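You operate a simulated robot arm through the tools that you are given. There is no shell and no other tool. Be economical: measure what you need, move in short steps, check, and stop when the job is done.

You run a simulated two-armed robot. Do the job below in one go: nothing can be reset, and whatever is moved stays where it is left.

Task
Wipe up the spill on the top of the service bench with the yellow cloth and put it back.
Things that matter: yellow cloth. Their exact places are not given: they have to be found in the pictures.

Only the result counts: the job must be done as asked and must still hold three seconds after the hand-in. Knocking over, shifting, dropping, spilling or breaking anything else fails it. Flat cloth is picked up by pressing the open fingertips on it (5 to 10 N) and closing them slowly along it; thin cloth reads only 2 to 8 mm in the jaws.

Robot
Two 7-joint arms with two-finger parallel grippers on one trunk, on a base that drives. Base frame: it is fixed to the floor where the robot stands at the start and does not move with it; the origin is under the middle of the robot, x ahead of it, y to its left, z up; the surface under the hand at the start is at about z = 900. Readings come in mm, degrees, newtons and seconds.
The left shoulder is at the start at [99, 174, 1111], the right one opposite. With the tool pointing down near the work surface each hand reaches from about 320 to 740 mm from the robot's upright axis, wherever it stands, measured 20 degrees to its own side. Payload 3.6 kg a hand.
Tool frame (each hand has its own): the origin (TCP) lies between the finger pads and is the grasp point; the fingertips stand 30 mm ahead of it; z points along the fingers, y is the line along which they close. The gripper opens to 110 mm. The fingers are 20 mm wide and 10 mm thick; the gripper's body (48 by 112 mm) begins 55 mm behind the TCP.
Orientation is that of the tool frame in the base frame, as a unit quaternion [x, y, z, w]. With the fingers straight down and closing along the base's y, the tool's x points along the base's -x, its y along +y and its z along -z.

Tools
- The arms move only by the tool play_rows. It takes "left_series", "right_series" or both (then of equal length, played together; a hand with none holds still); each is a list of rows, each a list of 7 numbers: the shift along the tool's x, y, z in cm, then the turn, a rotation vector about the tool's x, y, z in rad, then the gripper command, from -1 (shut) to 1 (fully open), values between in proportion. In form: [[x, y, z, rx, ry, rz, hand], ...]. A call has 1 to 20 rows; each row shifts and turns the commanded pose from where the row before left it, along the tool's axes as they then stand. Each row takes 0.2 s and may step no farther than 50 mm and 8.6 degrees from the row before; otherwise, or with a gripper value out of range, the whole call is refused. Where a pose cannot be reached the arm comes as near as it can. A force on the tool above 40 N (or 10 N above the force at the start of the call, whichever is more), or a blocked arm, ends the call early, and 0.2 s more pass. The fingers move at their own pace (about 153 mm/s each) and stop on an object; they squeeze with about 38 N. The grip force told is the motor's: it shows also when the fingers shut on nothing. Time passes only in rows, and 0.2 s behind the last, so rows that do not move let the fingers close. The reply holds the time, the measured pose of the TCP, the force on the tool along the base axes, the opening and the grip force, in the units named above and with some noise, with the torque about the TCP (base axes, N m) and any sound that the robot's microphone picked up.
- Cameras (640 x 400 px; columns grow to the right, rows downward): "scene" is now at [206.9, 11.1, 1301.7]; the picture's right is [0.13, -0.99, 0.00], its down [-0.40, -0.05, -0.92] and it looks along [0.91, 0.12, -0.40] (base axes); focal length 255 px, centre (320, 200). "left" rides on the left gripper at [73, -17, -103] in its tool frame; the picture's right is [0.23, 0.97, 0.00], its down [-0.76, 0.18, -0.62] and it looks along [-0.61, 0.14, 0.78] (tool axes); focal length 222 px, centre (320, 200). "right" rides on the right gripper at [72, 17, -103] in its tool frame; the picture's right is [-0.23, 0.97, 0.00], its down [-0.76, -0.18, -0.62] and it looks along [-0.61, -0.14, 0.78] (tool axes); focal length 222 px, centre (320, 200).
- snapshot(camera): a new picture of that camera. It takes no simulated time.
- raise_lower(by): slides the trunk up (or, below 0, down) by that many mm; the arms and the scene camera ride with it, the base frame stays. It gives what a move gives, with no picture.
- steer(legs): drives the robot by 1 to 6 legs, each [ahead, left, turn to the left] in mm, mm and degrees, along the robot's own axes; the way and the turn of a leg run together, so that a leg with both is an arc; at most 1500 mm and 180 degrees a leg. The arms and the cameras ride along, it lands a little off, and it stops where it bumps. It gives what a move gives.
- turn_head(pan, tilt): turns the head with the scene camera to pan (to the left, within 86 degrees either way) and tilt (down, from -29 to 69), counted from straight ahead of the robot. It gives what a move gives.
- probe_pixels(camera, pixels): for up to 12 pixels [column, row] of the newest picture of that camera ("zoom" is the newest enlarged one), the place [x, y, z] in the base frame of the surface seen there, good to about 3 mm. It takes no simulated time.
- enlarge(camera, box): a new picture of the part [left, top, right, bottom] of that camera's present view, enlarged. It takes no simulated time.
- finish_job(): hands the job in; it is judged then, once.

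Go step by step. Measure first, check grasps and placings, and put right what went wrong. The budget is 80 turns and 62 pictures, counting those below and the enlarged ones. Unless the task says otherwise, let go and move clear before handing in, and close with one line.

The tools are called after ">>>" by a JSON object that holds its "name" and its "arguments". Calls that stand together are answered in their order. play_rows: Moves the arms, as the interface text tells. Its arguments: {"type":"object","properties":{"left_series":{"type":"array","items":{"type":"array","items":{"type":"number"}}},"right_series":{"type":"array","items":{"type":"array","items":{"type":"number"}}}},"required":[]} The other tools are called the same way: raise_lower (by) slides the trunk up or down; steer (legs) drives the base; turn_head (pan, tilt) turns the head that bears the scene camera; snapshot (camera) takes a picture; probe_pixels (camera, pixels) gives the place of the surface under pixels of a picture; enlarge (camera, box) takes an enlarged picture of a part of a camera's view; finish_job () hands the job in.

At the start:

```text
time_s: 0.0
left_ee_pos: [451.3, 369.3, 1125.1]
left_tcp_rot: [-0.001, 1.0, 0.0, 0.0]
left_force: [0.0, -0.3, -0.4]
left_torque: [0.0, 0.0, -0.03]
left_gripper_width: 109.8
left_grip_force: 0.0
right_ee_pos: [410.5, -29.8, 1166.3]
right_tcp_rot: [0.0, 1.0, 0.0, 0.0]
right_force: [-0.1, 0.0, -0.5]
right_torque: [0.0, 0.0, 0.0]
right_gripper_width: 109.8
right_grip_force: 0.0
trunk travel left (down, up): [-229.0, 534.0]
robot x, y, heading: [2.4, 2.0, -0.1]
head pan, tilt: [7.6, 23.8]
```

scene: 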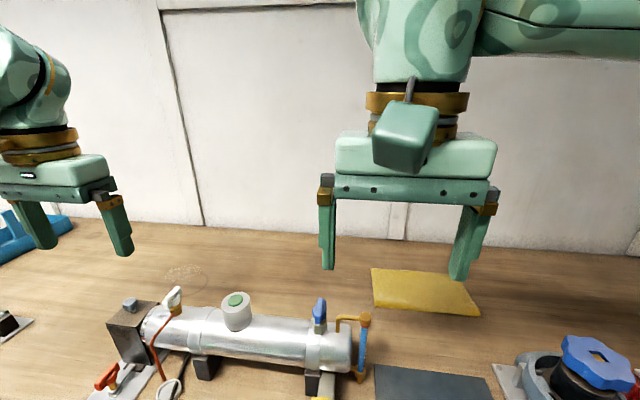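
right: 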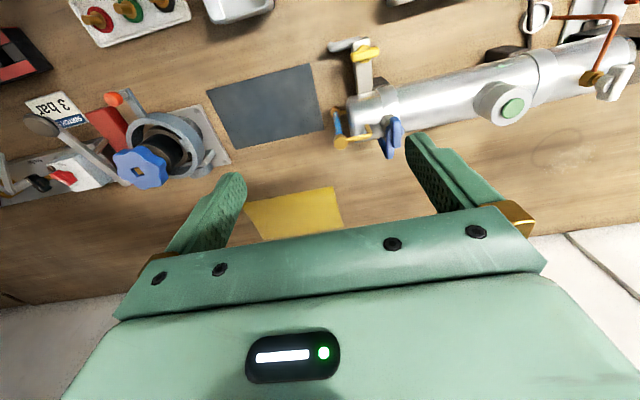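
left: 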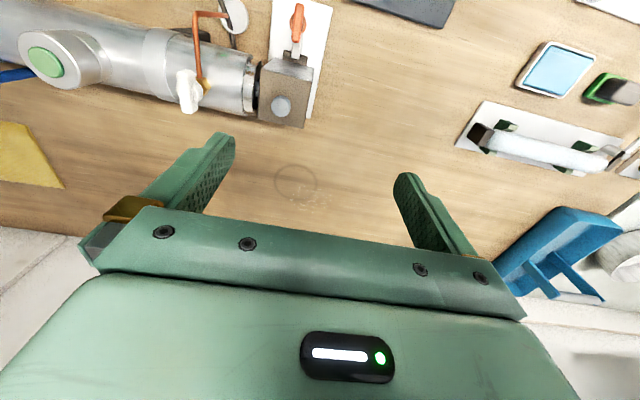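

The yellow cloth is at scene (425,292), and a faint ring-shaped spill shows near scene (185,278) and left (297,185). I'll measure both and enlarge the views.

>>> {"name": "probe_pixels", "arguments": {"camera": "scene", "pixels": [[371, 268], [447, 273], [480, 316], [376, 305], [425, 292], [185, 278], [165, 278], [205, 278], [185, 266], [185, 290], [172, 300], [237, 300]]}}

>>> {"name": "enlarge", "arguments": {"camera": "left", "box": [220, 130, 400, 240]}}

>>> {"name": "enlarge", "arguments": {"camera": "scene", "box": [340, 240, 500, 340]}}

```text
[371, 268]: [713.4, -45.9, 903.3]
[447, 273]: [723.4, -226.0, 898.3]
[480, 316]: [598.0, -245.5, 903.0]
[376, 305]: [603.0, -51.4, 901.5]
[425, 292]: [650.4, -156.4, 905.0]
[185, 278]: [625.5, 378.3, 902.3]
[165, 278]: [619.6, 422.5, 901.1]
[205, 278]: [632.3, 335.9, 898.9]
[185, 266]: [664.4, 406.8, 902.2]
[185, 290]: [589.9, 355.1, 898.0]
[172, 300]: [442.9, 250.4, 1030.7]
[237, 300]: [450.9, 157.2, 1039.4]
```

```text
3.56 times, centred on (310, 185) of left
```

zoom: 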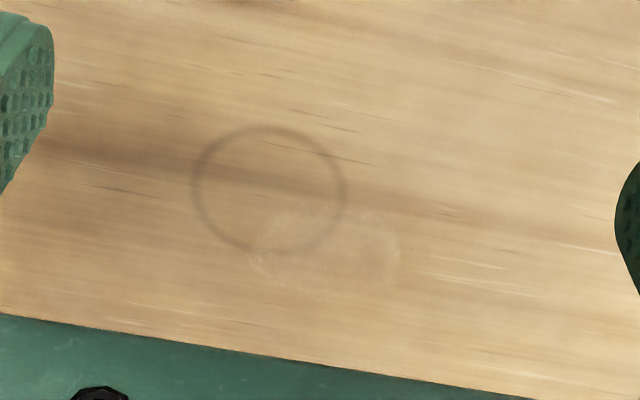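

```text
4.00 times, centred on (420, 290) of scene
```

zoom: 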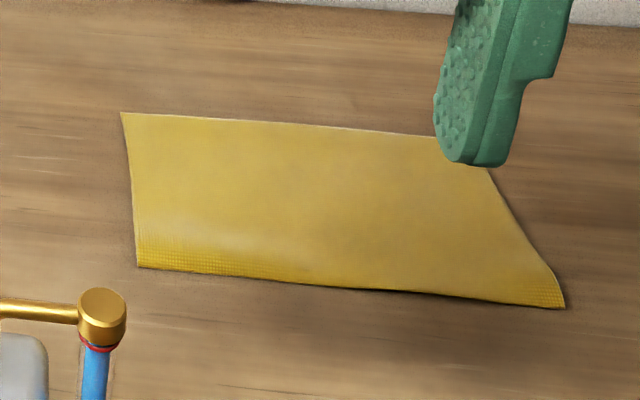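

The left zoom shows a dark ring and a pale patch that overlap; the cloth lies at about x 600–720, y −50 to −245. I'll measure both marks through the left camera.

>>> {"name": "probe_pixels", "arguments": {"camera": "left", "pixels": [[274, 182], [317, 182], [296, 164], [296, 199], [290, 200], [332, 200], [311, 187], [311, 213], [212, 200], [350, 150]]}}

>>> {"name": "enlarge", "arguments": {"camera": "scene", "box": [110, 240, 270, 340]}}

>>> {"name": "enlarge", "arguments": {"camera": "right", "box": [200, 150, 640, 260]}}

```text
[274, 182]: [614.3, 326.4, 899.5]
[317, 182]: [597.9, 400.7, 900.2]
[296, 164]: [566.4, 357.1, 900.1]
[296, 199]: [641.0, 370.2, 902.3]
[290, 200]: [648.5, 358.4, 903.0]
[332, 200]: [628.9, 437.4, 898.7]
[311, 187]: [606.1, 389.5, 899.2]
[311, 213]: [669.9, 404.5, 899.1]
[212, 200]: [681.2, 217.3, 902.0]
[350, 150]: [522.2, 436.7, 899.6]
```

```text
4.00 times, centred on (190, 290) of scene
```

zoom: 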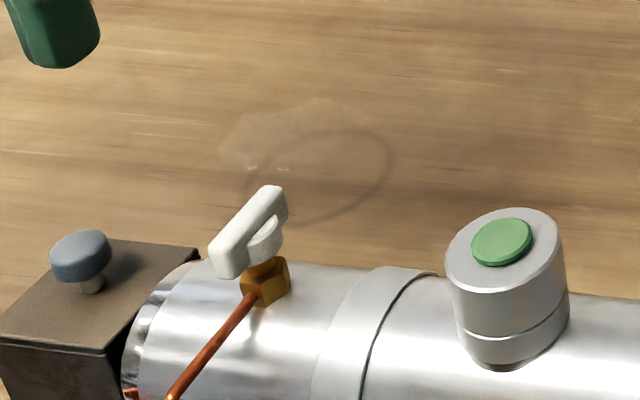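

```text
1.45 times, centred on (420, 205) of right
```

zoom: 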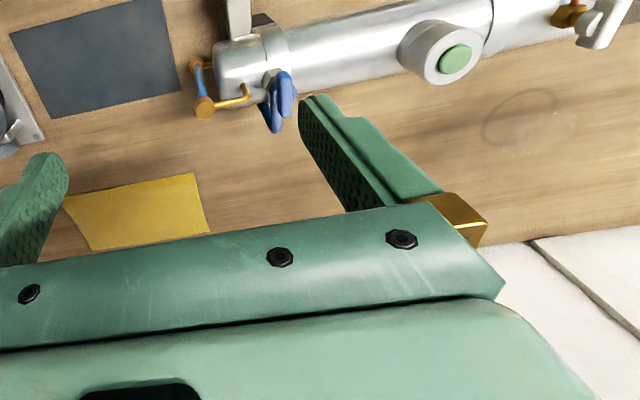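

The spill covers about x 560–675, y 325–440, and the cloth centre is near (657, −145). I'll move the right hand over the cloth at its current height and check from there.

>>> {"name": "play_rows", "arguments": {"right_series": [[-3.5, -1.64, 0, 0, 0, 0, 0], [-3.5, -1.64, 0, 0, 0, 0, 0], [-3.5, -1.64, 0, 0, 0, 0, 0], [-3.5, -1.64, 0, 0, 0, 0, 0], [-3.5, -1.64, 0, 0, 0, 0, 0], [-3.5, -1.64, 0, 0, 0, 0, 0], [-3.5, -1.64, 0, 0, 0, 0, 0], [0, 0, 0, 0, 0, 0, 0]]}}

>>> {"name": "snapshot", "arguments": {"camera": "right"}}

>>> {"name": "turn_head", "arguments": {"pan": 40, "tilt": 35}}

>>> {"name": "snapshot", "arguments": {"camera": "scene"}}

```text
time_s: 1.8
left_ee_pos: [451.9, 369.9, 1125.6]
left_tcp_rot: [-0.001, 1.0, 0.0, 0.0]
left_force: [-0.3, 0.1, -0.1]
left_torque: [-0.01, -0.02, 0.0]
left_gripper_width: 110.1
left_grip_force: 0.0
right_ee_pos: [570.8, -136.0, 1120.6]
right_tcp_rot: [0.001, 1.0, 0.0, -0.001]
right_force: [0.1, 0.5, 0.1]
right_torque: [-0.01, 0.02, 0.01]
right_gripper_width: 55.0
right_grip_force: 0.2
right hand out of reach, approached as far as the arm can: row 4, 5, 6, 7
trunk travel left (down, up): [-229.0, 534.0]
robot x, y, heading: [0.0, 0.3, 0.1]
head pan, tilt: [7.6, 23.8]
```

```text
54 pictures are left
```

right: 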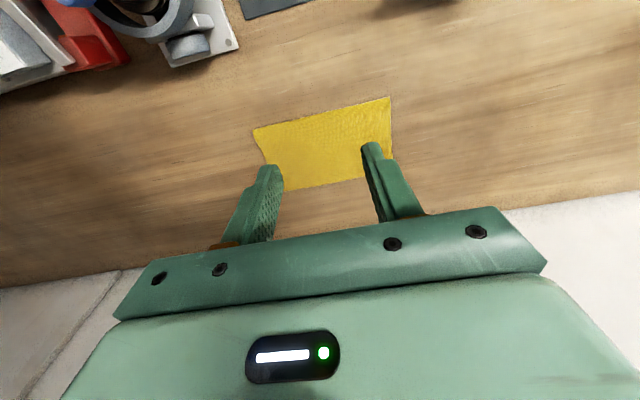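

```text
time_s: 2.8
left_ee_pos: [452.0, 368.7, 1125.5]
left_tcp_rot: [-0.001, 1.0, 0.0, 0.0]
left_force: [-0.9, 0.1, 0.2]
left_torque: [0.01, -0.03, 0.01]
left_gripper_width: 110.1
left_grip_force: 0.1
right_ee_pos: [571.5, -137.3, 1120.4]
right_tcp_rot: [0.0, 1.0, 0.0, -0.001]
right_force: [0.5, 0.0, -1.8]
right_torque: [-0.01, -0.03, -0.05]
right_gripper_width: 55.2
right_grip_force: 0.1
trunk travel left (down, up): [-229.0, 534.0]
robot x, y, heading: [-0.9, 3.1, -0.1]
head pan, tilt: [40.0, 35.0]
```

```text
53 pictures are left
```

scene: 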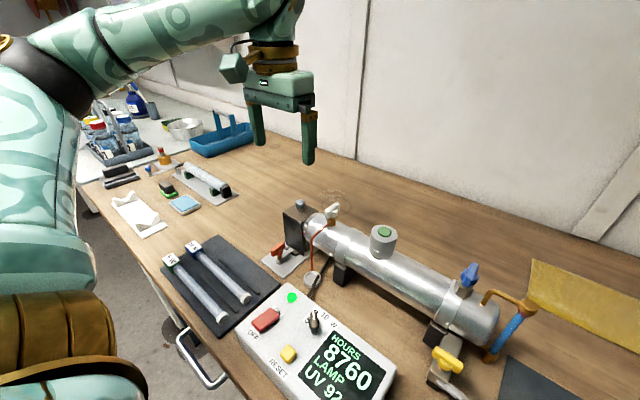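

The outstretched reach is limited at this height, and the hand stopped at (571, −137, 1120). I'll descend some way and watch how the commanded pose follows.

>>> {"name": "play_rows", "arguments": {"right_series": [[0, 0, 3, 0, 0, 0, 0], [0, 0, 3, 0, 0, 0, 0], [0, 0, 3, 0, 0, 0, 0], [0, 0, 2, 0, 0, 0, 0], [0, 0, 0, 0, 0, 0, 0]]}}

>>> {"name": "probe_pixels", "arguments": {"camera": "scene", "pixels": [[334, 208], [115, 120], [215, 120], [140, 90], [340, 195], [470, 265], [530, 300], [300, 200], [100, 195], [180, 325], [120, 150], [170, 355]]}}

>>> {"name": "snapshot", "arguments": {"camera": "right"}}

```text
time_s: 4.0
left_ee_pos: [452.3, 368.4, 1124.9]
left_tcp_rot: [-0.001, 1.0, 0.0, 0.001]
left_force: [0.3, 0.4, -0.1]
left_torque: [0.01, 0.01, 0.01]
left_gripper_width: 110.1
left_grip_force: 0.1
right_ee_pos: [570.3, -135.9, 1010.8]
right_tcp_rot: [0.0, 1.0, 0.0, 0.0]
right_force: [0.4, 1.1, 0.0]
right_torque: [0.0, -0.03, -0.03]
right_gripper_width: 55.1
right_grip_force: 0.0
trunk travel left (down, up): [-229.0, 534.0]
robot x, y, heading: [-0.9, -3.9, -0.1]
head pan, tilt: [40.0, 35.0]
```

```text
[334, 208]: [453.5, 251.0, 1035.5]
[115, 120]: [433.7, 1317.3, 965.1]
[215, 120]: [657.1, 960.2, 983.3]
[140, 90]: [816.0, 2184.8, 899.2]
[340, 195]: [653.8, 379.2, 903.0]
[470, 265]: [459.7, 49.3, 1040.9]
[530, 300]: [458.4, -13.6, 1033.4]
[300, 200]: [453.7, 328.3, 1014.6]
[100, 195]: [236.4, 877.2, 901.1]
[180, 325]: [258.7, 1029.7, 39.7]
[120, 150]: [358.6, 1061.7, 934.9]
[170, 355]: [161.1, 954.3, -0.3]
```

```text
52 pictures are left
```

right: 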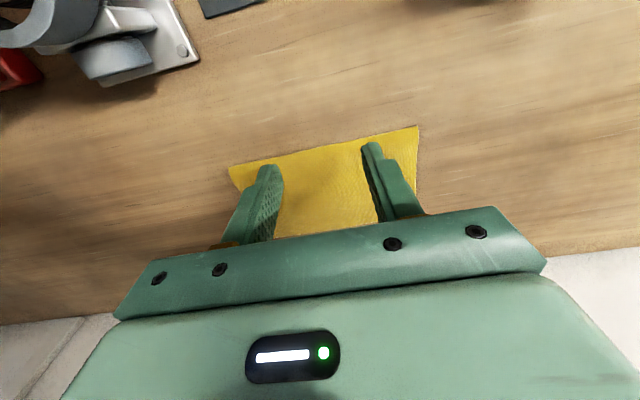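

The command follows the reached pose. I'll now measure the cloth edges in the right picture.

>>> {"name": "probe_pixels", "arguments": {"camera": "right", "pixels": [[232, 170], [415, 130], [414, 180], [320, 150], [320, 200], [345, 230], [285, 232], [240, 188], [450, 150], [320, 130]]}}

```text
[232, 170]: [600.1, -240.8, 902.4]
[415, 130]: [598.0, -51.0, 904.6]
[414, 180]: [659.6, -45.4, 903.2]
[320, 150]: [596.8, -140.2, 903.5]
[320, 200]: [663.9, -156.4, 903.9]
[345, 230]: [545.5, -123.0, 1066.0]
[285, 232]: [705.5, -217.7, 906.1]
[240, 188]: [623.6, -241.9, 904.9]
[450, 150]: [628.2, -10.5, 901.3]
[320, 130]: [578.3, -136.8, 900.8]
```

The cloth spans x 596–715, y −243 to −46 with its top near 903.5. I'll move over its centre and down to just above it.

>>> {"name": "play_rows", "arguments": {"right_series": [[-2.8, -0.3, 2, 0, 0, 0, 0], [-2.8, -0.3, 2, 0, 0, 0, 0], [-2.9, -0.3, 2, 0, 0, 0, 0], [0, 0, 0.7, 0, 0, 0, 0], [0, 0, 0, 0, 0, 0, 0]]}}

>>> {"name": "snapshot", "arguments": {"camera": "right"}}

```text
time_s: 5.2
left_ee_pos: [451.8, 368.7, 1125.3]
left_tcp_rot: [-0.001, 1.0, 0.0, 0.0]
left_force: [-1.0, 0.0, 0.2]
left_torque: [0.02, 0.03, 0.0]
left_gripper_width: 110.2
left_grip_force: 0.0
right_ee_pos: [637.3, -145.0, 956.1]
right_tcp_rot: [-0.001, 1.0, 0.0, 0.0]
right_force: [-0.4, 0.7, 0.3]
right_torque: [0.02, 0.01, 0.02]
right_gripper_width: 54.9
right_grip_force: 0.0
right hand out of reach, approached as far as the arm can: row 3
trunk travel left (down, up): [-229.0, 534.0]
robot x, y, heading: [0.3, 1.9, -0.2]
head pan, tilt: [40.0, 35.0]
```

```text
51 pictures are left
```

right: 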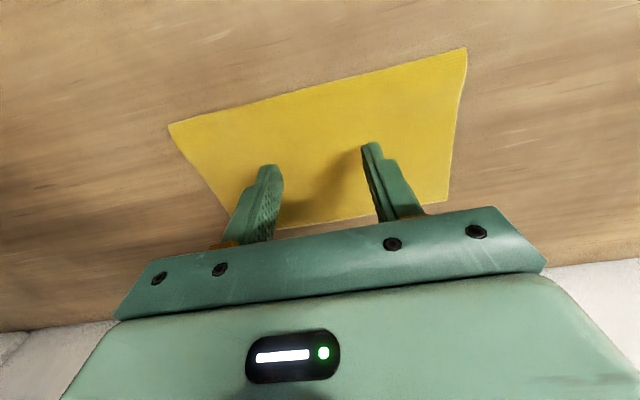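

The hand is at (637, −145, 956) with the fingertips over the middle of the cloth. I'll shift 1 cm further forward and ease down until contact.

>>> {"name": "play_rows", "arguments": {"right_series": [[-0.5, 0, 1, 0, 0, 0, 0], [-0.5, 0, 0.6, 0, 0, 0, 0], [0, 0, 0.4, 0, 0, 0, 0], [0, 0, 0.2, 0, 0, 0, 0], [0, 0, 0, 0, 0, 0, 0]]}}

```text
time_s: 6.4
left_ee_pos: [451.2, 368.2, 1125.9]
left_tcp_rot: [0.0, 1.0, 0.0, 0.0]
left_force: [0.5, 0.1, -0.8]
left_torque: [0.0, 0.0, 0.01]
left_gripper_width: 110.0
left_grip_force: 0.0
right_ee_pos: [647.9, -143.3, 935.2]
right_tcp_rot: [0.0, 1.0, 0.0, -0.001]
right_force: [0.0, 0.1, 0.1]
right_torque: [-0.01, 0.03, 0.03]
right_gripper_width: 55.0
right_grip_force: 0.1
trunk travel left (down, up): [-229.0, 534.0]
robot x, y, heading: [-2.3, -3.9, 0.2]
head pan, tilt: [40.0, 35.0]
```

There is no contact yet at TCP z 935. I'll go down in 1–2 mm steps.

>>> {"name": "play_rows", "arguments": {"right_series": [[0, 0, 0.15, 0, 0, 0, 0], [0, 0, 0.1, 0, 0, 0, 0], [0, 0, 0.1, 0, 0, 0, 0], [0, 0, 0, 0, 0, 0, 0]]}}

```text
time_s: 7.4
left_ee_pos: [451.8, 368.7, 1125.4]
left_tcp_rot: [-0.001, 1.0, 0.0, 0.0]
left_force: [0.1, 0.5, -0.8]
left_torque: [-0.02, -0.03, -0.03]
left_gripper_width: 109.8
left_grip_force: 0.0
right_ee_pos: [646.9, -143.0, 931.7]
right_tcp_rot: [0.0, 1.0, 0.0, 0.001]
right_force: [2.9, -0.7, 9.6]
right_torque: [-0.01, -0.08, 0.01]
right_gripper_width: 54.8
right_grip_force: 0.0
trunk travel left (down, up): [-229.0, 534.0]
robot x, y, heading: [-1.7, 0.6, -0.0]
head pan, tilt: [40.0, 35.0]
```

The press reads 9.6 N, inside the window. I'll close slowly.

>>> {"name": "play_rows", "arguments": {"right_series": [[0, 0, 0, 0, 0, 0, -0.1], [0, 0, 0, 0, 0, 0, -0.2], [0, 0, 0, 0, 0, 0, -0.3], [0, 0, 0, 0, 0, 0, -0.4], [0, 0, 0, 0, 0, 0, -0.5], [0, 0, 0, 0, 0, 0, -0.6], [0, 0, 0, 0, 0, 0, -0.7], [0, 0, 0, 0, 0, 0, -0.8], [0, 0, 0, 0, 0, 0, -0.9], [0, 0, 0, 0, 0, 0, -1], [0, 0, 0, 0, 0, 0, -1], [0, 0, 0, 0, 0, 0, -1]]}}

>>> {"name": "snapshot", "arguments": {"camera": "right"}}

```text
time_s: 10.0
left_ee_pos: [450.0, 369.7, 1126.0]
left_tcp_rot: [0.0, 1.0, 0.0, 0.001]
left_force: [0.9, -0.9, -0.6]
left_torque: [0.05, 0.04, 0.01]
left_gripper_width: 109.7
left_grip_force: 0.0
right_ee_pos: [646.0, -143.6, 932.6]
right_tcp_rot: [0.0, 1.0, -0.001, 0.001]
right_force: [1.2, -3.8, 17.3]
right_torque: [-0.08, -0.02, 0.02]
right_gripper_width: 4.0
right_grip_force: 37.9
trunk travel left (down, up): [-229.0, 534.0]
robot x, y, heading: [-0.0, 0.4, -0.1]
head pan, tilt: [40.0, 35.0]
```

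```text
50 pictures are left
```

right: 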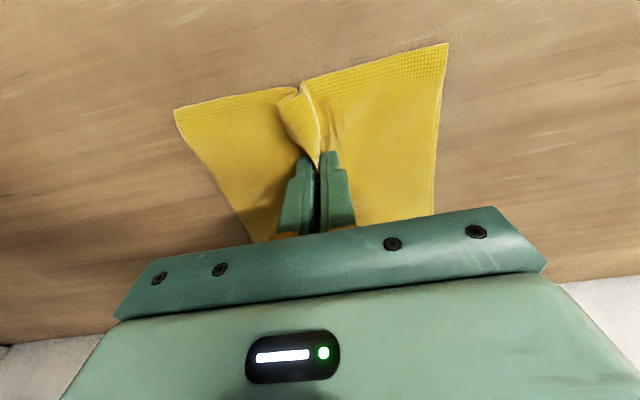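

The cloth is gripped: 4.0 mm in the jaws with a fold visible at (305,110). I'll lift while pulling back slightly, then raise the trunk for the drive.

>>> {"name": "play_rows", "arguments": {"right_series": [[0, 0, -1.5, 0, 0, 0, -1], [0, 0, -2, 0, 0, 0, -1], [0.5, 0, -2, 0, 0, 0, -1], [1, 0, -2, 0, 0, 0, -1], [1, 0, -2, 0, 0, 0, -1], [1, 0, -2, 0, 0, 0, -1], [1, 0, -2, 0, 0, 0, -1], [1, 0, -2, 0, 0, 0, -1], [1, 0, -2, 0, 0, 0, -1], [1, 0, -1, 0, 0, 0, -1]]}}

>>> {"name": "raise_lower", "arguments": {"by": 120}}

>>> {"name": "snapshot", "arguments": {"camera": "right"}}

>>> {"name": "turn_head", "arguments": {"pan": 0, "tilt": 35}}

>>> {"name": "snapshot", "arguments": {"camera": "scene"}}

```text
time_s: 12.2
left_ee_pos: [452.6, 368.9, 1125.4]
left_tcp_rot: [-0.001, 1.0, 0.0, 0.0]
left_force: [0.8, 0.5, 0.3]
left_torque: [-0.01, 0.01, 0.01]
left_gripper_width: 110.2
left_grip_force: 0.1
right_ee_pos: [573.2, -144.4, 1097.9]
right_tcp_rot: [0.001, 1.0, 0.0, -0.001]
right_force: [-0.4, -0.7, -0.7]
right_torque: [0.04, -0.02, 0.0]
right_gripper_width: 3.4
right_grip_force: 37.5
right hand out of reach, approached as far as the arm can: row 2
trunk travel left (down, up): [-229.0, 534.0]
robot x, y, heading: [-0.6, -1.2, -0.1]
head pan, tilt: [40.0, 35.0]
```

```text
time_s: 13.7
left_ee_pos: [453.6, 367.5, 1243.9]
left_tcp_rot: [-0.001, 1.0, 0.0, 0.0]
left_force: [0.3, -0.6, 0.3]
left_torque: [0.0, 0.0, 0.02]
left_gripper_width: 109.9
left_grip_force: 0.0
right_ee_pos: [544.0, -143.4, 1254.5]
right_tcp_rot: [0.0, 0.999, -0.001, 0.038]
right_force: [-0.3, 0.3, 0.3]
right_torque: [0.02, 0.02, 0.0]
right_gripper_width: 3.5
right_grip_force: 38.0
trunk travel left (down, up): [-349.0, 414.0]
robot x, y, heading: [0.6, -2.9, -0.3]
head pan, tilt: [40.0, 35.0]
```

```text
49 pictures are left
```

right: 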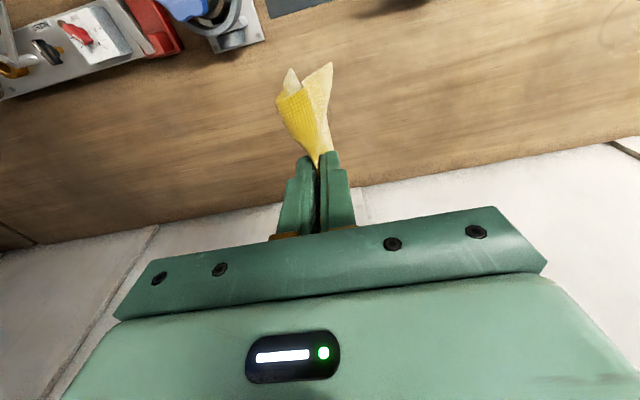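

```text
time_s: 14.8
left_ee_pos: [451.6, 369.8, 1244.0]
left_tcp_rot: [-0.001, 1.0, 0.0, 0.0]
left_force: [0.5, -0.4, -1.1]
left_torque: [0.0, 0.0, -0.02]
left_gripper_width: 110.1
left_grip_force: 0.1
right_ee_pos: [545.3, -143.5, 1255.9]
right_tcp_rot: [-0.001, 0.999, 0.0, 0.038]
right_force: [0.8, -0.7, 0.6]
right_torque: [0.0, 0.01, 0.0]
right_gripper_width: 3.3
right_grip_force: 37.9
trunk travel left (down, up): [-349.0, 414.0]
robot x, y, heading: [-4.1, -2.8, -0.3]
head pan, tilt: [0.0, 35.0]
```

```text
48 pictures are left
```

scene: 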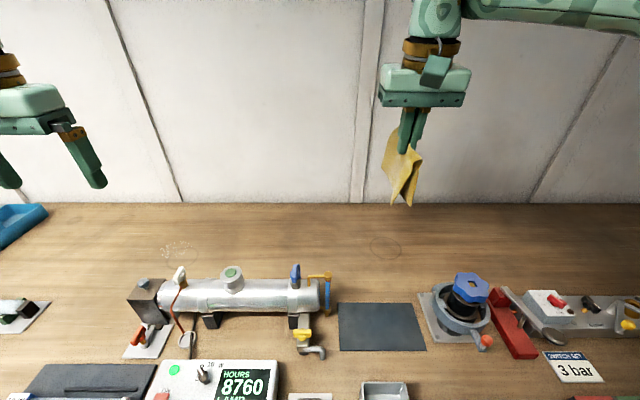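

The cloth is held and hanging, and a second faint ring shows where the cloth lay at (385,248). I'll enlarge both places to tell the spill from the old marks.

>>> {"name": "enlarge", "arguments": {"camera": "scene", "box": [110, 215, 240, 296]}}

>>> {"name": "enlarge", "arguments": {"camera": "scene", "box": [320, 208, 450, 289]}}

>>> {"name": "probe_pixels", "arguments": {"camera": "scene", "pixels": [[180, 250], [163, 250], [200, 253], [370, 247], [385, 258], [385, 237], [400, 247]]}}

```text
4.92 times, centred on (175, 256) of scene
```

zoom: 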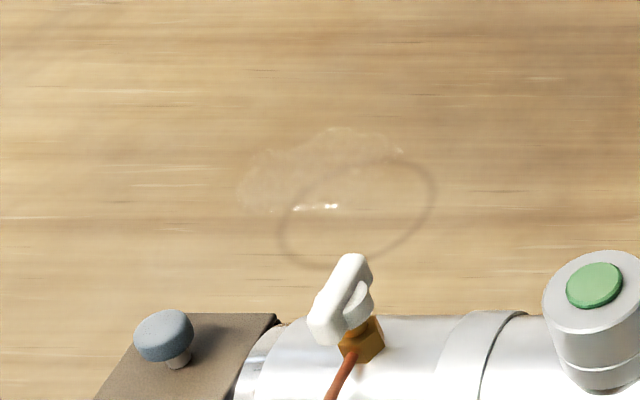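

```text
4.92 times, centred on (385, 248) of scene
```

zoom: 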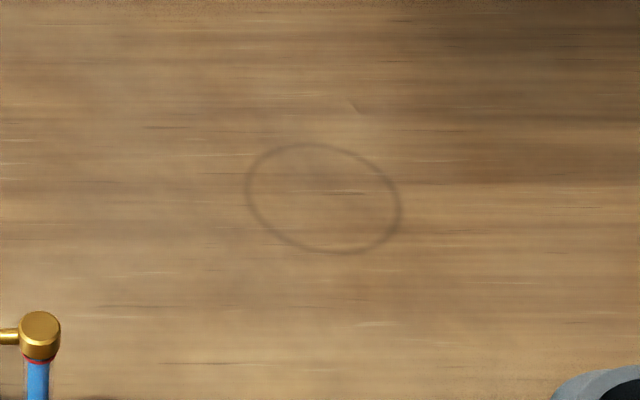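

```text
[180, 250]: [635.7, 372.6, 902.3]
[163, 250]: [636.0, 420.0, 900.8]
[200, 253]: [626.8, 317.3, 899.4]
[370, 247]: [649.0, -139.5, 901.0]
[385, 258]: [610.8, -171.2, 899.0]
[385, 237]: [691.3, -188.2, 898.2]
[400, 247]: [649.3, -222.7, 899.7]
```

The glinting pale patch around x 605–675, y 350–440 is the spill, and the rings look like old stains in the wood. I'll back off a little, drive left about 480 mm and return forward, with both hands well above everything.

>>> {"name": "steer", "arguments": {"legs": [[-80, 0, 0], [0, 480, 0], [80, 0, 0]]}}

>>> {"name": "turn_head", "arguments": {"pan": -5, "tilt": 38}}

>>> {"name": "snapshot", "arguments": {"camera": "scene"}}

```text
time_s: 18.9
left_ee_pos: [457.6, 851.7, 1244.2]
left_tcp_rot: [0.0, 1.0, 0.0, -0.001]
left_force: [0.5, -0.3, 0.0]
left_torque: [0.01, 0.04, 0.02]
left_gripper_width: 110.1
left_grip_force: 0.1
right_ee_pos: [550.3, 338.7, 1255.0]
right_tcp_rot: [0.0, 0.999, 0.0, 0.037]
right_force: [0.6, -0.6, 0.5]
right_torque: [0.04, 0.02, -0.03]
right_gripper_width: 3.5
right_grip_force: 37.9
trunk travel left (down, up): [-349.0, 414.0]
robot x, y, heading: [3.2, 481.8, -0.1]
head pan, tilt: [0.0, 35.0]
```

```text
time_s: 19.6
left_ee_pos: [455.5, 851.4, 1244.0]
left_tcp_rot: [-0.001, 1.0, 0.0, 0.0]
left_force: [0.1, 0.4, 0.4]
left_torque: [0.0, 0.01, -0.02]
left_gripper_width: 110.1
left_grip_force: 0.0
right_ee_pos: [548.5, 339.7, 1254.9]
right_tcp_rot: [0.0, 0.999, 0.0, 0.038]
right_force: [0.0, -0.6, 0.1]
right_torque: [0.02, 0.0, 0.0]
right_gripper_width: 3.5
right_grip_force: 38.1
trunk travel left (down, up): [-349.0, 414.0]
robot x, y, heading: [2.9, 483.6, -0.0]
head pan, tilt: [-5.0, 38.0]
```

```text
45 pictures are left
```

scene: 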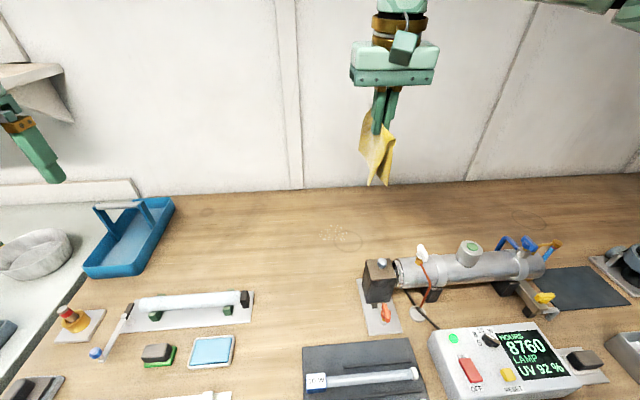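

The drive was clean, and the spill sparkles at (335,233). I'll enlarge it to get its extent from this closer view.

>>> {"name": "enlarge", "arguments": {"camera": "scene", "box": [285, 205, 405, 280]}}

```text
5.33 times, centred on (345, 242) of scene
```

zoom: 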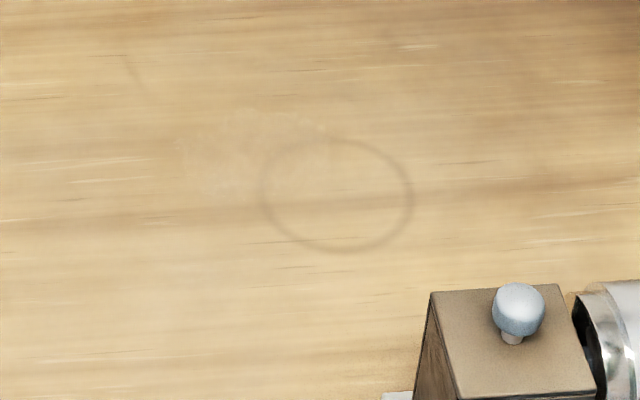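

>>> {"name": "probe_pixels", "arguments": {"camera": "zoom", "pixels": [[175, 145], [255, 108], [330, 135], [200, 190], [260, 150], [335, 195], [410, 195], [340, 250], [430, 292]]}}

```text
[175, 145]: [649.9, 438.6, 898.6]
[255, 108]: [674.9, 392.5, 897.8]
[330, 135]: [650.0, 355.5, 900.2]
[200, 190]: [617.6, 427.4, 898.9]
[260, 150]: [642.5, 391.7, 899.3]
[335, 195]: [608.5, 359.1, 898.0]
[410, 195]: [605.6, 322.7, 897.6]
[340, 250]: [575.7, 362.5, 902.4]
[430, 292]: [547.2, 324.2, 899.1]
```

The puddle spans about x 605–675, y 350–440. I'll shift the hand to y≈395 and straighten it, then lower the trunk.

>>> {"name": "play_rows", "arguments": {"right_series": [[0, 2, 0, 0, 0.038, 0, -1], [0, 2, 0, 0, 0.038, 0, -1], [0, 1.5, 0, 0, 0, 0, -1]]}}

>>> {"name": "raise_lower", "arguments": {"by": -120}}

```text
time_s: 20.4
left_ee_pos: [456.0, 852.0, 1243.8]
left_tcp_rot: [-0.001, 1.0, -0.001, 0.0]
left_force: [-0.2, 0.3, 0.1]
left_torque: [0.0, -0.01, -0.04]
left_gripper_width: 109.8
left_grip_force: 0.0
right_ee_pos: [532.3, 376.7, 1247.6]
right_tcp_rot: [0.0, 1.0, 0.0, 0.0]
right_force: [1.0, -0.3, 0.5]
right_torque: [-0.03, -0.03, -0.04]
right_gripper_width: 3.6
right_grip_force: 38.0
right hand out of reach, approached as far as the arm can: row 1, 2
trunk travel left (down, up): [-349.0, 414.0]
robot x, y, heading: [3.6, 486.8, 0.4]
head pan, tilt: [-5.0, 38.0]
```

```text
time_s: 21.9
left_ee_pos: [455.7, 852.1, 1125.9]
left_tcp_rot: [-0.002, 1.0, -0.001, 0.001]
left_force: [-0.4, -0.3, 0.5]
left_torque: [0.01, 0.03, -0.01]
left_gripper_width: 109.7
left_grip_force: 0.0
right_ee_pos: [532.4, 375.4, 1126.9]
right_tcp_rot: [0.0, 1.0, 0.0, 0.001]
right_force: [-0.3, -0.2, -0.3]
right_torque: [0.04, -0.02, -0.01]
right_gripper_width: 3.3
right_grip_force: 37.9
trunk travel left (down, up): [-229.0, 534.0]
robot x, y, heading: [3.5, 480.8, 0.2]
head pan, tilt: [-5.0, 38.0]
```

The hand is at (532, 375, 1127) and straight. I'll descend over the spill centre.

>>> {"name": "play_rows", "arguments": {"right_series": [[0, 0.4, 3, 0, 0, 0, -1], [0, 0.4, 3, 0, 0, 0, -1], [-1.5, 0.4, 3, 0, 0, 0, -1], [-2.5, 0.4, 2.5, 0, 0, 0, -1], [-2.5, 0.4, 2.5, 0, 0, 0, -1], [-2.5, 0, 1.5, 0, 0, 0, -1], [-1.6, 0, 0, 0, 0, 0, -1], [0, 0, 0, 0, 0, 0, -1]]}}

>>> {"name": "snapshot", "arguments": {"camera": "right"}}

```text
time_s: 23.7
left_ee_pos: [457.0, 850.9, 1124.9]
left_tcp_rot: [-0.001, 1.0, 0.0, 0.0]
left_force: [-0.5, 0.6, 0.2]
left_torque: [-0.03, -0.01, 0.0]
left_gripper_width: 110.2
left_grip_force: 0.1
right_ee_pos: [638.6, 396.5, 971.9]
right_tcp_rot: [0.0, 1.0, 0.0, 0.0]
right_force: [-0.4, -0.4, -0.4]
right_torque: [-0.02, 0.0, -0.07]
right_gripper_width: 3.6
right_grip_force: 38.1
trunk travel left (down, up): [-229.0, 534.0]
robot x, y, heading: [2.5, 483.1, -0.0]
head pan, tilt: [-5.0, 38.0]
```

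```text
43 pictures are left
```

right: 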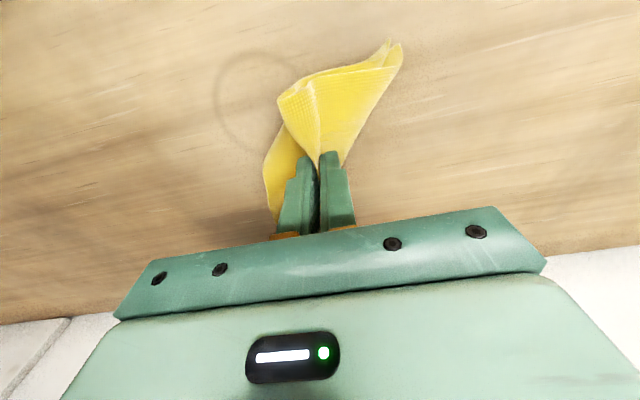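

The cloth is starting to rest on the bench over the spill. I'll press down gently.

>>> {"name": "play_rows", "arguments": {"right_series": [[0, 0, 1, 0, 0, 0, -1], [0, 0, 1, 0, 0, 0, -1], [0, 0, 0.8, 0, 0, 0, -1], [0, 0, 0.5, 0, 0, 0, -1], [0, 0, 0.3, 0, 0, 0, -1], [0, 0, 0, 0, 0, 0, -1]]}}

```text
time_s: 25.1
left_ee_pos: [455.8, 851.4, 1125.6]
left_tcp_rot: [-0.001, 1.0, 0.0, 0.001]
left_force: [0.2, -0.7, -0.2]
left_torque: [0.01, 0.01, 0.01]
left_gripper_width: 110.2
left_grip_force: 0.0
right_ee_pos: [639.5, 397.2, 936.1]
right_tcp_rot: [0.0, 1.0, 0.001, 0.0]
right_force: [-1.2, 1.3, 10.6]
right_torque: [0.07, 0.05, -0.02]
right_gripper_width: 3.1
right_grip_force: 37.6
trunk travel left (down, up): [-229.0, 534.0]
robot x, y, heading: [5.6, 482.4, -0.1]
head pan, tilt: [-5.0, 38.0]
```

Contact is 10.6 N at z 936. I'll wipe in a zigzag over the whole patch, keeping the press.

>>> {"name": "play_rows", "arguments": {"right_series": [[-1.75, 2.4, 0, 0, 0, 0, -1], [-1.75, 2.4, 0, 0, 0, 0, -1], [0, -2.5, 0, 0, 0, 0, -1], [0, -2.5, 0, 0, 0, 0, -1], [0, -2.5, 0, 0, 0, 0, -1], [0, -2.5, 0, 0, 0, 0, -1], [2, 0, 0, 0, 0, 0, -1], [0, 2.5, 0, 0, 0, 0, -1], [0, 2.5, 0, 0, 0, 0, -1], [0, 2.5, 0, 0, 0, 0, -1], [0, 2.5, 0, 0, 0, 0, -1], [2, 0, 0, 0, 0, 0, -1], [0, -2.5, 0, 0, 0, 0, -1], [0, -2.5, 0, 0, 0, 0, -1], [0, -2.5, 0, 0, 0, 0, -1], [0, -2.5, 0, 0, 0, 0, -1], [2, 0, 0, 0, 0, 0, -1], [0, 2.5, 0, 0, 0, 0, -1], [0, 2.5, 0, 0, 0, 0, -1], [0, 2.5, 0, 0, 0, 0, -1]]}}

>>> {"name": "snapshot", "arguments": {"camera": "right"}}

```text
time_s: 29.3
left_ee_pos: [456.4, 851.3, 1125.2]
left_tcp_rot: [-0.001, 1.0, 0.0, 0.0]
left_force: [-0.4, -0.1, 0.2]
left_torque: [-0.01, 0.04, 0.01]
left_gripper_width: 110.1
left_grip_force: 0.0
right_ee_pos: [596.5, 421.8, 936.3]
right_tcp_rot: [0.001, 1.0, 0.0, -0.001]
right_force: [-0.8, -2.7, 3.9]
right_torque: [-0.06, -0.03, 0.02]
right_gripper_width: 3.4
right_grip_force: 38.5
right hand out of reach, approached as far as the arm can: row 2, 6
trunk travel left (down, up): [-229.0, 534.0]
robot x, y, heading: [8.9, 483.5, -0.2]
head pan, tilt: [-5.0, 38.0]
```

```text
42 pictures are left
```

right: 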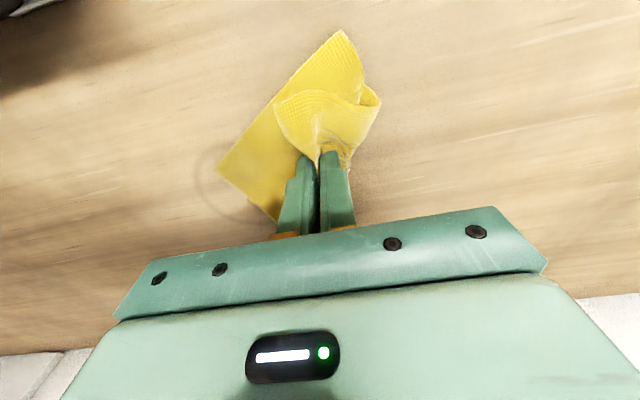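

Two rows at the far side were clipped by reach, so the strip beyond x≈655 may have been missed. I'll lift clear, raise the trunk 80 mm for more reach, and inspect.

>>> {"name": "play_rows", "arguments": {"right_series": [[0, 0, -3, 0, 0, 0, -1], [1, 0, -3, 0, 0, 0, -1], [1, 0, -3, 0, 0, 0, -1], [1, 0, -3, 0, 0, 0, -1]]}}

>>> {"name": "raise_lower", "arguments": {"by": 80}}

>>> {"name": "enlarge", "arguments": {"camera": "scene", "box": [260, 190, 420, 290]}}

>>> {"name": "snapshot", "arguments": {"camera": "right"}}

```text
time_s: 30.3
left_ee_pos: [455.8, 851.3, 1125.3]
left_tcp_rot: [-0.001, 1.0, 0.001, 0.0]
left_force: [1.0, 0.0, 0.0]
left_torque: [0.01, 0.0, -0.03]
left_gripper_width: 109.7
left_grip_force: 0.0
right_ee_pos: [564.4, 420.3, 1054.9]
right_tcp_rot: [-0.001, 1.0, 0.0, 0.0]
right_force: [0.1, 0.4, 0.0]
right_torque: [0.01, 0.02, 0.01]
right_gripper_width: 3.4
right_grip_force: 37.5
trunk travel left (down, up): [-229.0, 534.0]
robot x, y, heading: [4.1, 479.3, 0.2]
head pan, tilt: [-5.0, 38.0]
```

```text
time_s: 31.5
left_ee_pos: [458.0, 851.4, 1204.0]
left_tcp_rot: [0.0, 1.0, 0.0, 0.0]
left_force: [0.2, -0.1, -0.6]
left_torque: [0.01, 0.04, 0.02]
left_gripper_width: 110.1
left_grip_force: 0.1
right_ee_pos: [567.0, 420.7, 1133.7]
right_tcp_rot: [0.0, 1.0, 0.0, 0.0]
right_force: [-0.5, -0.5, -1.2]
right_torque: [0.01, -0.05, -0.01]
right_gripper_width: 3.6
right_grip_force: 37.9
trunk travel left (down, up): [-309.0, 454.0]
robot x, y, heading: [1.6, 481.7, 0.1]
head pan, tilt: [-5.0, 38.0]
```

```text
4.00 times, centred on (340, 240) of scene
```

zoom: 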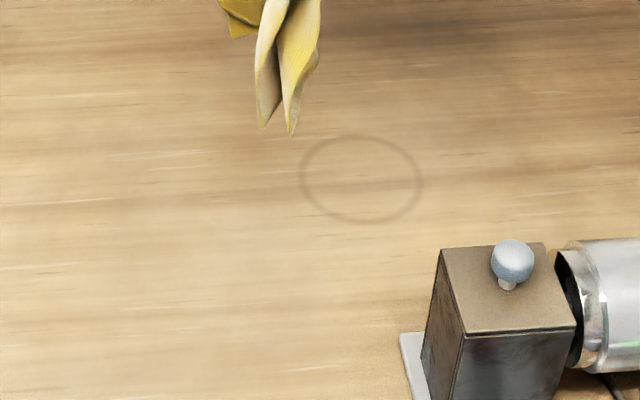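

```text
40 pictures are left
```

right: 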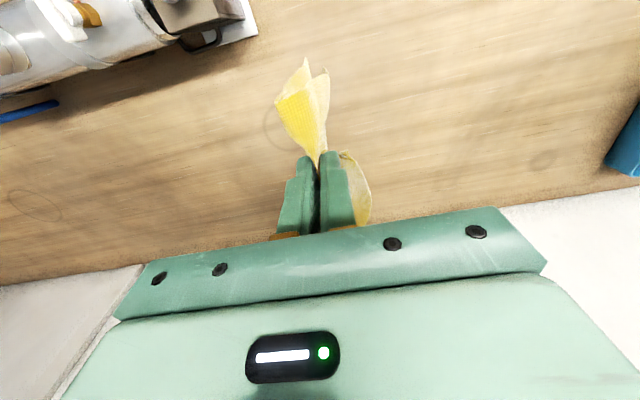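

The pale patch looks gone while the ring stain stays, but the view is partly hidden. I'll make a second pass that covers the far strip.

>>> {"name": "play_rows", "arguments": {"right_series": [[0, 0, 4, 0, 0, 0, -1], [0, 0, 4, 0, 0, 0, -1], [-2, 0, 4, 0, 0, 0, -1], [-3, 0, 3, 0, 0, 0, -1], [-3, 0.5, 2, 0, 0, 0, -1], [-2.5, 0.5, 1, 0, 0, 0, -1], [0, 0, 0.8, 0, 0, 0, -1], [0, 0, 0.5, 0, 0, 0, -1], [0, 0, 0.4, 0, 0, 0, -1], [0, 0, 0.3, 0, 0, 0, -1], [0, 0, 0, 0, 0, 0, -1]]}}

```text
time_s: 33.9
left_ee_pos: [455.2, 852.6, 1204.2]
left_tcp_rot: [-0.002, 1.0, 0.0, 0.0]
left_force: [0.4, -0.2, 0.1]
left_torque: [0.01, -0.01, 0.03]
left_gripper_width: 109.9
left_grip_force: 0.1
right_ee_pos: [633.6, 424.3, 951.2]
right_tcp_rot: [0.0, 1.0, 0.0, 0.002]
right_force: [0.7, -0.2, -0.7]
right_torque: [0.02, -0.01, 0.0]
right_gripper_width: 3.6
right_grip_force: 37.7
right hand out of reach, approached as far as the arm can: row 5, 6
trunk travel left (down, up): [-309.0, 454.0]
robot x, y, heading: [0.0, 487.2, -0.1]
head pan, tilt: [-5.0, 38.0]
```

Reach got shorter with the trunk up, so lowering it should help instead. I'll lift and pull back, then drop the trunk to 60 mm below its starting height.

>>> {"name": "play_rows", "arguments": {"right_series": [[0.5, 0, -3, 0, 0, 0, -1], [1, -0.5, -3, 0, 0, 0, -1], [1, -0.5, -3, 0, 0, 0, -1], [1, -0.5, -3, 0, 0, 0, -1], [1, -0.5, -3, 0, 0, 0, -1], [0.5, -0.5, -2, 0, 0, 0, -1]]}}

>>> {"name": "raise_lower", "arguments": {"by": -140}}

>>> {"name": "play_rows", "arguments": {"right_series": [[-2, 0, 1, 0, 0, 0, -1], [-2, 0, 1, 0, 0, 0, -1], [-2, 0, 0.5, 0, 0, 0, -1], [0, 0, 0, 0, 0, 0, -1]]}}

```text
time_s: 35.3
left_ee_pos: [454.7, 851.2, 1204.7]
left_tcp_rot: [-0.001, 1.0, -0.001, 0.0]
left_force: [0.0, -0.2, -0.1]
left_torque: [-0.03, 0.03, 0.0]
left_gripper_width: 110.2
left_grip_force: 0.1
right_ee_pos: [583.6, 399.7, 1122.9]
right_tcp_rot: [0.0, 1.0, 0.0, 0.0]
right_force: [0.1, 0.3, 0.5]
right_torque: [0.01, 0.01, -0.02]
right_gripper_width: 3.2
right_grip_force: 38.4
trunk travel left (down, up): [-309.0, 454.0]
robot x, y, heading: [2.0, 481.1, 0.3]
head pan, tilt: [-5.0, 38.0]
```

```text
time_s: 36.9
left_ee_pos: [442.4, 844.6, 1066.6]
left_tcp_rot: [0.01, 1.0, -0.004, 0.006]
left_force: [-1.0, 1.2, -2.5]
left_torque: [-0.08, -0.21, 0.02]
left_gripper_width: 110.2
left_grip_force: 0.1
right_ee_pos: [561.6, 388.4, 987.5]
right_tcp_rot: [0.011, 1.0, -0.004, 0.007]
right_force: [-0.5, -0.8, -0.2]
right_torque: [0.06, -0.08, 0.0]
right_gripper_width: 3.6
right_grip_force: 38.0
trunk travel left (down, up): [-169.0, 594.0]
robot x, y, heading: [-6.7, 477.4, -1.1]
head pan, tilt: [-5.0, 38.0]
```

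```text
time_s: 37.9
left_ee_pos: [435.9, 838.7, 1076.3]
left_tcp_rot: [0.002, 1.0, 0.005, 0.011]
left_force: [0.4, 0.0, 1.2]
left_torque: [0.01, 0.05, -0.02]
left_gripper_width: 109.8
left_grip_force: 0.1
right_ee_pos: [623.5, 388.1, 966.6]
right_tcp_rot: [0.001, 1.0, 0.004, 0.01]
right_force: [0.5, 1.0, 0.7]
right_torque: [-0.07, 0.11, 0.03]
right_gripper_width: 3.4
right_grip_force: 38.6
trunk travel left (down, up): [-169.0, 594.0]
robot x, y, heading: [-2.4, 482.3, 0.1]
head pan, tilt: [-5.0, 38.0]
```

After lowering, the left arm reads about 15 mm off its expected pose, so something may be touching. I'll look to the left.

>>> {"name": "turn_head", "arguments": {"pan": 45, "tilt": 35}}

>>> {"name": "snapshot", "arguments": {"camera": "scene"}}

>>> {"name": "snapshot", "arguments": {"camera": "left"}}

```text
time_s: 39.1
left_ee_pos: [435.0, 862.0, 1069.4]
left_tcp_rot: [0.0, 1.0, -0.004, 0.01]
left_force: [-0.3, -0.1, 0.2]
left_torque: [0.0, -0.02, -0.04]
left_gripper_width: 109.9
left_grip_force: 0.1
right_ee_pos: [622.7, 408.5, 967.5]
right_tcp_rot: [0.001, 1.0, -0.005, 0.01]
right_force: [0.8, -1.4, 0.8]
right_torque: [0.11, 0.04, -0.03]
right_gripper_width: 3.3
right_grip_force: 37.7
trunk travel left (down, up): [-169.0, 594.0]
robot x, y, heading: [0.5, 490.0, -0.2]
head pan, tilt: [45.0, 35.0]
```

```text
39 pictures are left
```

scene: 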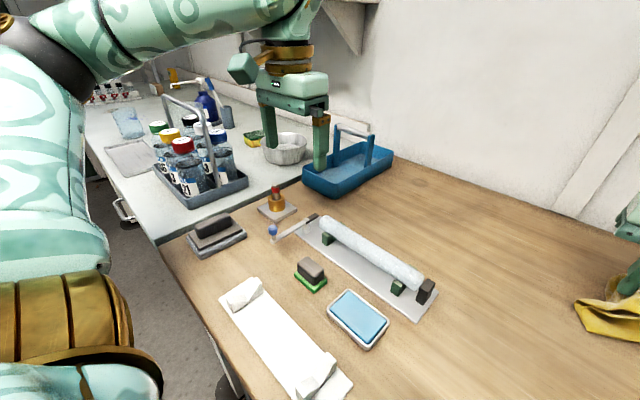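

```text
38 pictures are left
```

left: 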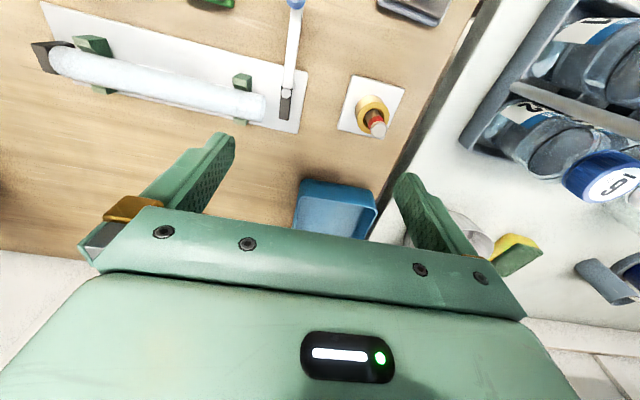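

No object is touched by the left hand, but the robot sways at this low trunk setting. I'll go back up 60 mm to the original height and gain reach by tilting the tool forward instead.

>>> {"name": "raise_lower", "arguments": {"by": 60}}

>>> {"name": "turn_head", "arguments": {"pan": -5, "tilt": 40}}

>>> {"name": "snapshot", "arguments": {"camera": "scene"}}

```text
time_s: 40.1
left_ee_pos: [458.7, 854.0, 1123.3]
left_tcp_rot: [-0.002, 1.0, -0.001, 0.0]
left_force: [-0.3, -1.1, -0.9]
left_torque: [-0.08, 0.05, 0.0]
left_gripper_width: 110.2
left_grip_force: 0.1
right_ee_pos: [641.0, 402.4, 1024.8]
right_tcp_rot: [0.0, 1.0, -0.001, 0.009]
right_force: [0.0, 0.4, -0.7]
right_torque: [-0.01, 0.06, -0.03]
right_gripper_width: 3.4
right_grip_force: 38.1
trunk travel left (down, up): [-229.0, 534.0]
robot x, y, heading: [3.7, 481.5, 0.1]
head pan, tilt: [45.0, 35.0]
```

```text
time_s: 41.3
left_ee_pos: [455.3, 851.3, 1124.3]
left_tcp_rot: [-0.001, 1.0, -0.001, 0.002]
left_force: [-0.3, 0.6, -1.0]
left_torque: [-0.01, 0.01, 0.02]
left_gripper_width: 110.0
left_grip_force: 0.2
right_ee_pos: [638.4, 399.2, 1026.5]
right_tcp_rot: [0.001, 1.0, 0.0, 0.01]
right_force: [-0.2, -0.7, -0.5]
right_torque: [0.0, 0.01, 0.02]
right_gripper_width: 3.5
right_grip_force: 38.4
trunk travel left (down, up): [-229.0, 534.0]
robot x, y, heading: [5.5, 484.3, 0.2]
head pan, tilt: [-5.0, 40.0]
```

```text
37 pictures are left
```

scene: 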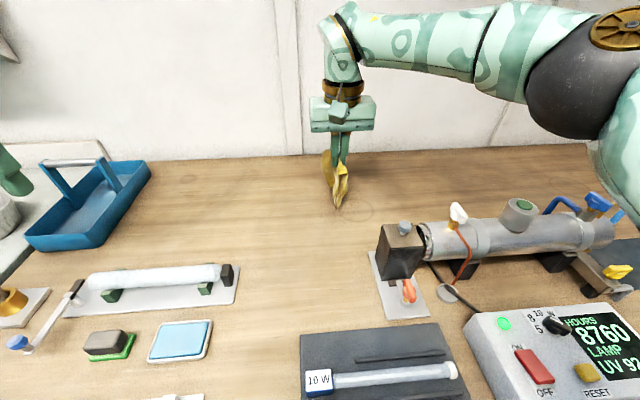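

Everything is restored and nothing was moved. I'll tilt the tool about 12° forward and come down onto the far part of the spill.

>>> {"name": "play_rows", "arguments": {"right_series": [[0, 0, 1, 0, -0.1, 0, -1], [0, 0, 1, 0, -0.1, 0, -1], [0.44, 0, 1.95, 0, 0, 0, -1], [0.44, 0, 1.95, 0, 0, 0, -1], [-1.8, 0, 1.4, 0, 0, 0, -1], [-1.2, 0, 0.27, 0, 0, 0, -1], [0.1, 0, 0.5, 0, 0, 0, -1], [0, 0, 0, 0, 0, 0, -1]]}}

```text
time_s: 43.1
left_ee_pos: [457.6, 851.2, 1123.9]
left_tcp_rot: [-0.001, 1.0, 0.0, 0.001]
left_force: [0.5, 0.5, -0.5]
left_torque: [-0.01, -0.02, 0.01]
left_gripper_width: 109.9
left_grip_force: 0.1
right_ee_pos: [674.1, 399.8, 951.5]
right_tcp_rot: [0.001, 0.994, 0.0, 0.111]
right_force: [-0.1, -0.1, 0.3]
right_torque: [0.03, -0.03, 0.05]
right_gripper_width: 3.6
right_grip_force: 38.4
trunk travel left (down, up): [-229.0, 534.0]
robot x, y, heading: [3.4, 482.3, -0.2]
head pan, tilt: [-5.0, 40.0]
```

Tilting works: the TCP is at x 674 with no reach warning. I'll press down to contact.

>>> {"name": "play_rows", "arguments": {"right_series": [[0.15, 0, 0.7, 0, 0, 0, -1], [0.1, 0, 0.4, 0, 0, 0, -1], [0.05, 0, 0.25, 0, 0, 0, -1], [0, 0, 0, 0, 0, 0, -1]]}}

```text
time_s: 44.1
left_ee_pos: [456.3, 852.0, 1123.5]
left_tcp_rot: [0.0, 1.0, 0.0, 0.001]
left_force: [0.4, -0.1, -0.2]
left_torque: [0.0, -0.01, 0.0]
left_gripper_width: 110.0
left_grip_force: 0.0
right_ee_pos: [670.9, 400.6, 938.2]
right_tcp_rot: [0.001, 0.994, 0.001, 0.11]
right_force: [-1.5, 0.0, 4.0]
right_torque: [0.04, 0.01, 0.02]
right_gripper_width: 3.5
right_grip_force: 37.9
trunk travel left (down, up): [-229.0, 534.0]
robot x, y, heading: [3.2, 480.7, 0.1]
head pan, tilt: [-5.0, 40.0]
```

Contact is 4 N. I'll press 1.5 mm more and run the second zigzag from the far edge back.

>>> {"name": "play_rows", "arguments": {"right_series": [[0.03, 0, 0.15, 0, 0, 0, -1], [0, 2.25, 0, 0, 0, 0, -1], [0, 2.25, 0, 0, 0, 0, -1], [0, -2.5, 0, 0, 0, 0, -1], [0, -2.5, 0, 0, 0, 0, -1], [0, -2.5, 0, 0, 0, 0, -1], [0, -2.5, 0, 0, 0, 0, -1], [1.95, 0, -0.44, 0, 0, 0, -1], [0, 2.5, 0, 0, 0, 0, -1], [0, 2.5, 0, 0, 0, 0, -1], [0, 2.5, 0, 0, 0, 0, -1], [0, 2.5, 0, 0, 0, 0, -1], [1.95, 0, -0.44, 0, 0, 0, -1], [0, -2.5, 0, 0, 0, 0, -1], [0, -2.5, 0, 0, 0, 0, -1], [0, -2.5, 0, 0, 0, 0, -1], [0, -2.5, 0, 0, 0, 0, -1], [1.95, 0, -0.44, 0, 0, 0, -1], [0, 2.5, 0, 0, 0, 0, -1], [0, 2.5, 0, 0, 0, 0, -1]]}}

>>> {"name": "play_rows", "arguments": {"right_series": [[0, 2.5, 0, 0, 0, 0, -1], [0, 2.5, 0, 0, 0, 0, -1], [1.95, 0, -0.44, 0, 0, 0, -1], [0, -2.5, 0, 0, 0, 0, -1], [0, -2.5, 0, 0, 0, 0, -1], [0, -2.5, 0, 0, 0, 0, -1], [0, -2.5, 0, 0, 0, 0, -1], [-2, 2.4, 0.44, 0, 0, 0, -1], [-2, 2.4, 0.44, 0, 0, 0, -1], [-2, 2.4, 0.44, 0, 0, 0, -1]]}}

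```text
time_s: 48.3
left_ee_pos: [454.9, 852.0, 1125.8]
left_tcp_rot: [-0.001, 1.0, 0.001, 0.002]
left_force: [0.8, -0.7, -0.3]
left_torque: [0.02, -0.03, 0.01]
left_gripper_width: 110.4
left_grip_force: 0.0
right_ee_pos: [611.3, 395.0, 936.7]
right_tcp_rot: [0.001, 0.994, 0.0, 0.11]
right_force: [0.2, -3.5, 9.6]
right_torque: [-0.07, 0.03, 0.01]
right_gripper_width: 3.5
right_grip_force: 37.8
trunk travel left (down, up): [-229.0, 534.0]
robot x, y, heading: [4.0, 485.9, -0.2]
head pan, tilt: [-5.0, 40.0]
```

```text
time_s: 50.5
left_ee_pos: [456.5, 851.5, 1124.6]
left_tcp_rot: [-0.001, 1.0, 0.0, 0.001]
left_force: [1.2, -1.2, -0.1]
left_torque: [0.0, -0.02, -0.03]
left_gripper_width: 110.2
left_grip_force: 0.0
right_ee_pos: [652.9, 418.9, 936.7]
right_tcp_rot: [0.001, 0.994, 0.0, 0.11]
right_force: [-1.1, -1.2, 4.4]
right_torque: [-0.05, 0.01, 0.01]
right_gripper_width: 3.5
right_grip_force: 38.0
trunk travel left (down, up): [-229.0, 534.0]
robot x, y, heading: [3.3, 483.9, 0.1]
head pan, tilt: [-5.0, 40.0]
```

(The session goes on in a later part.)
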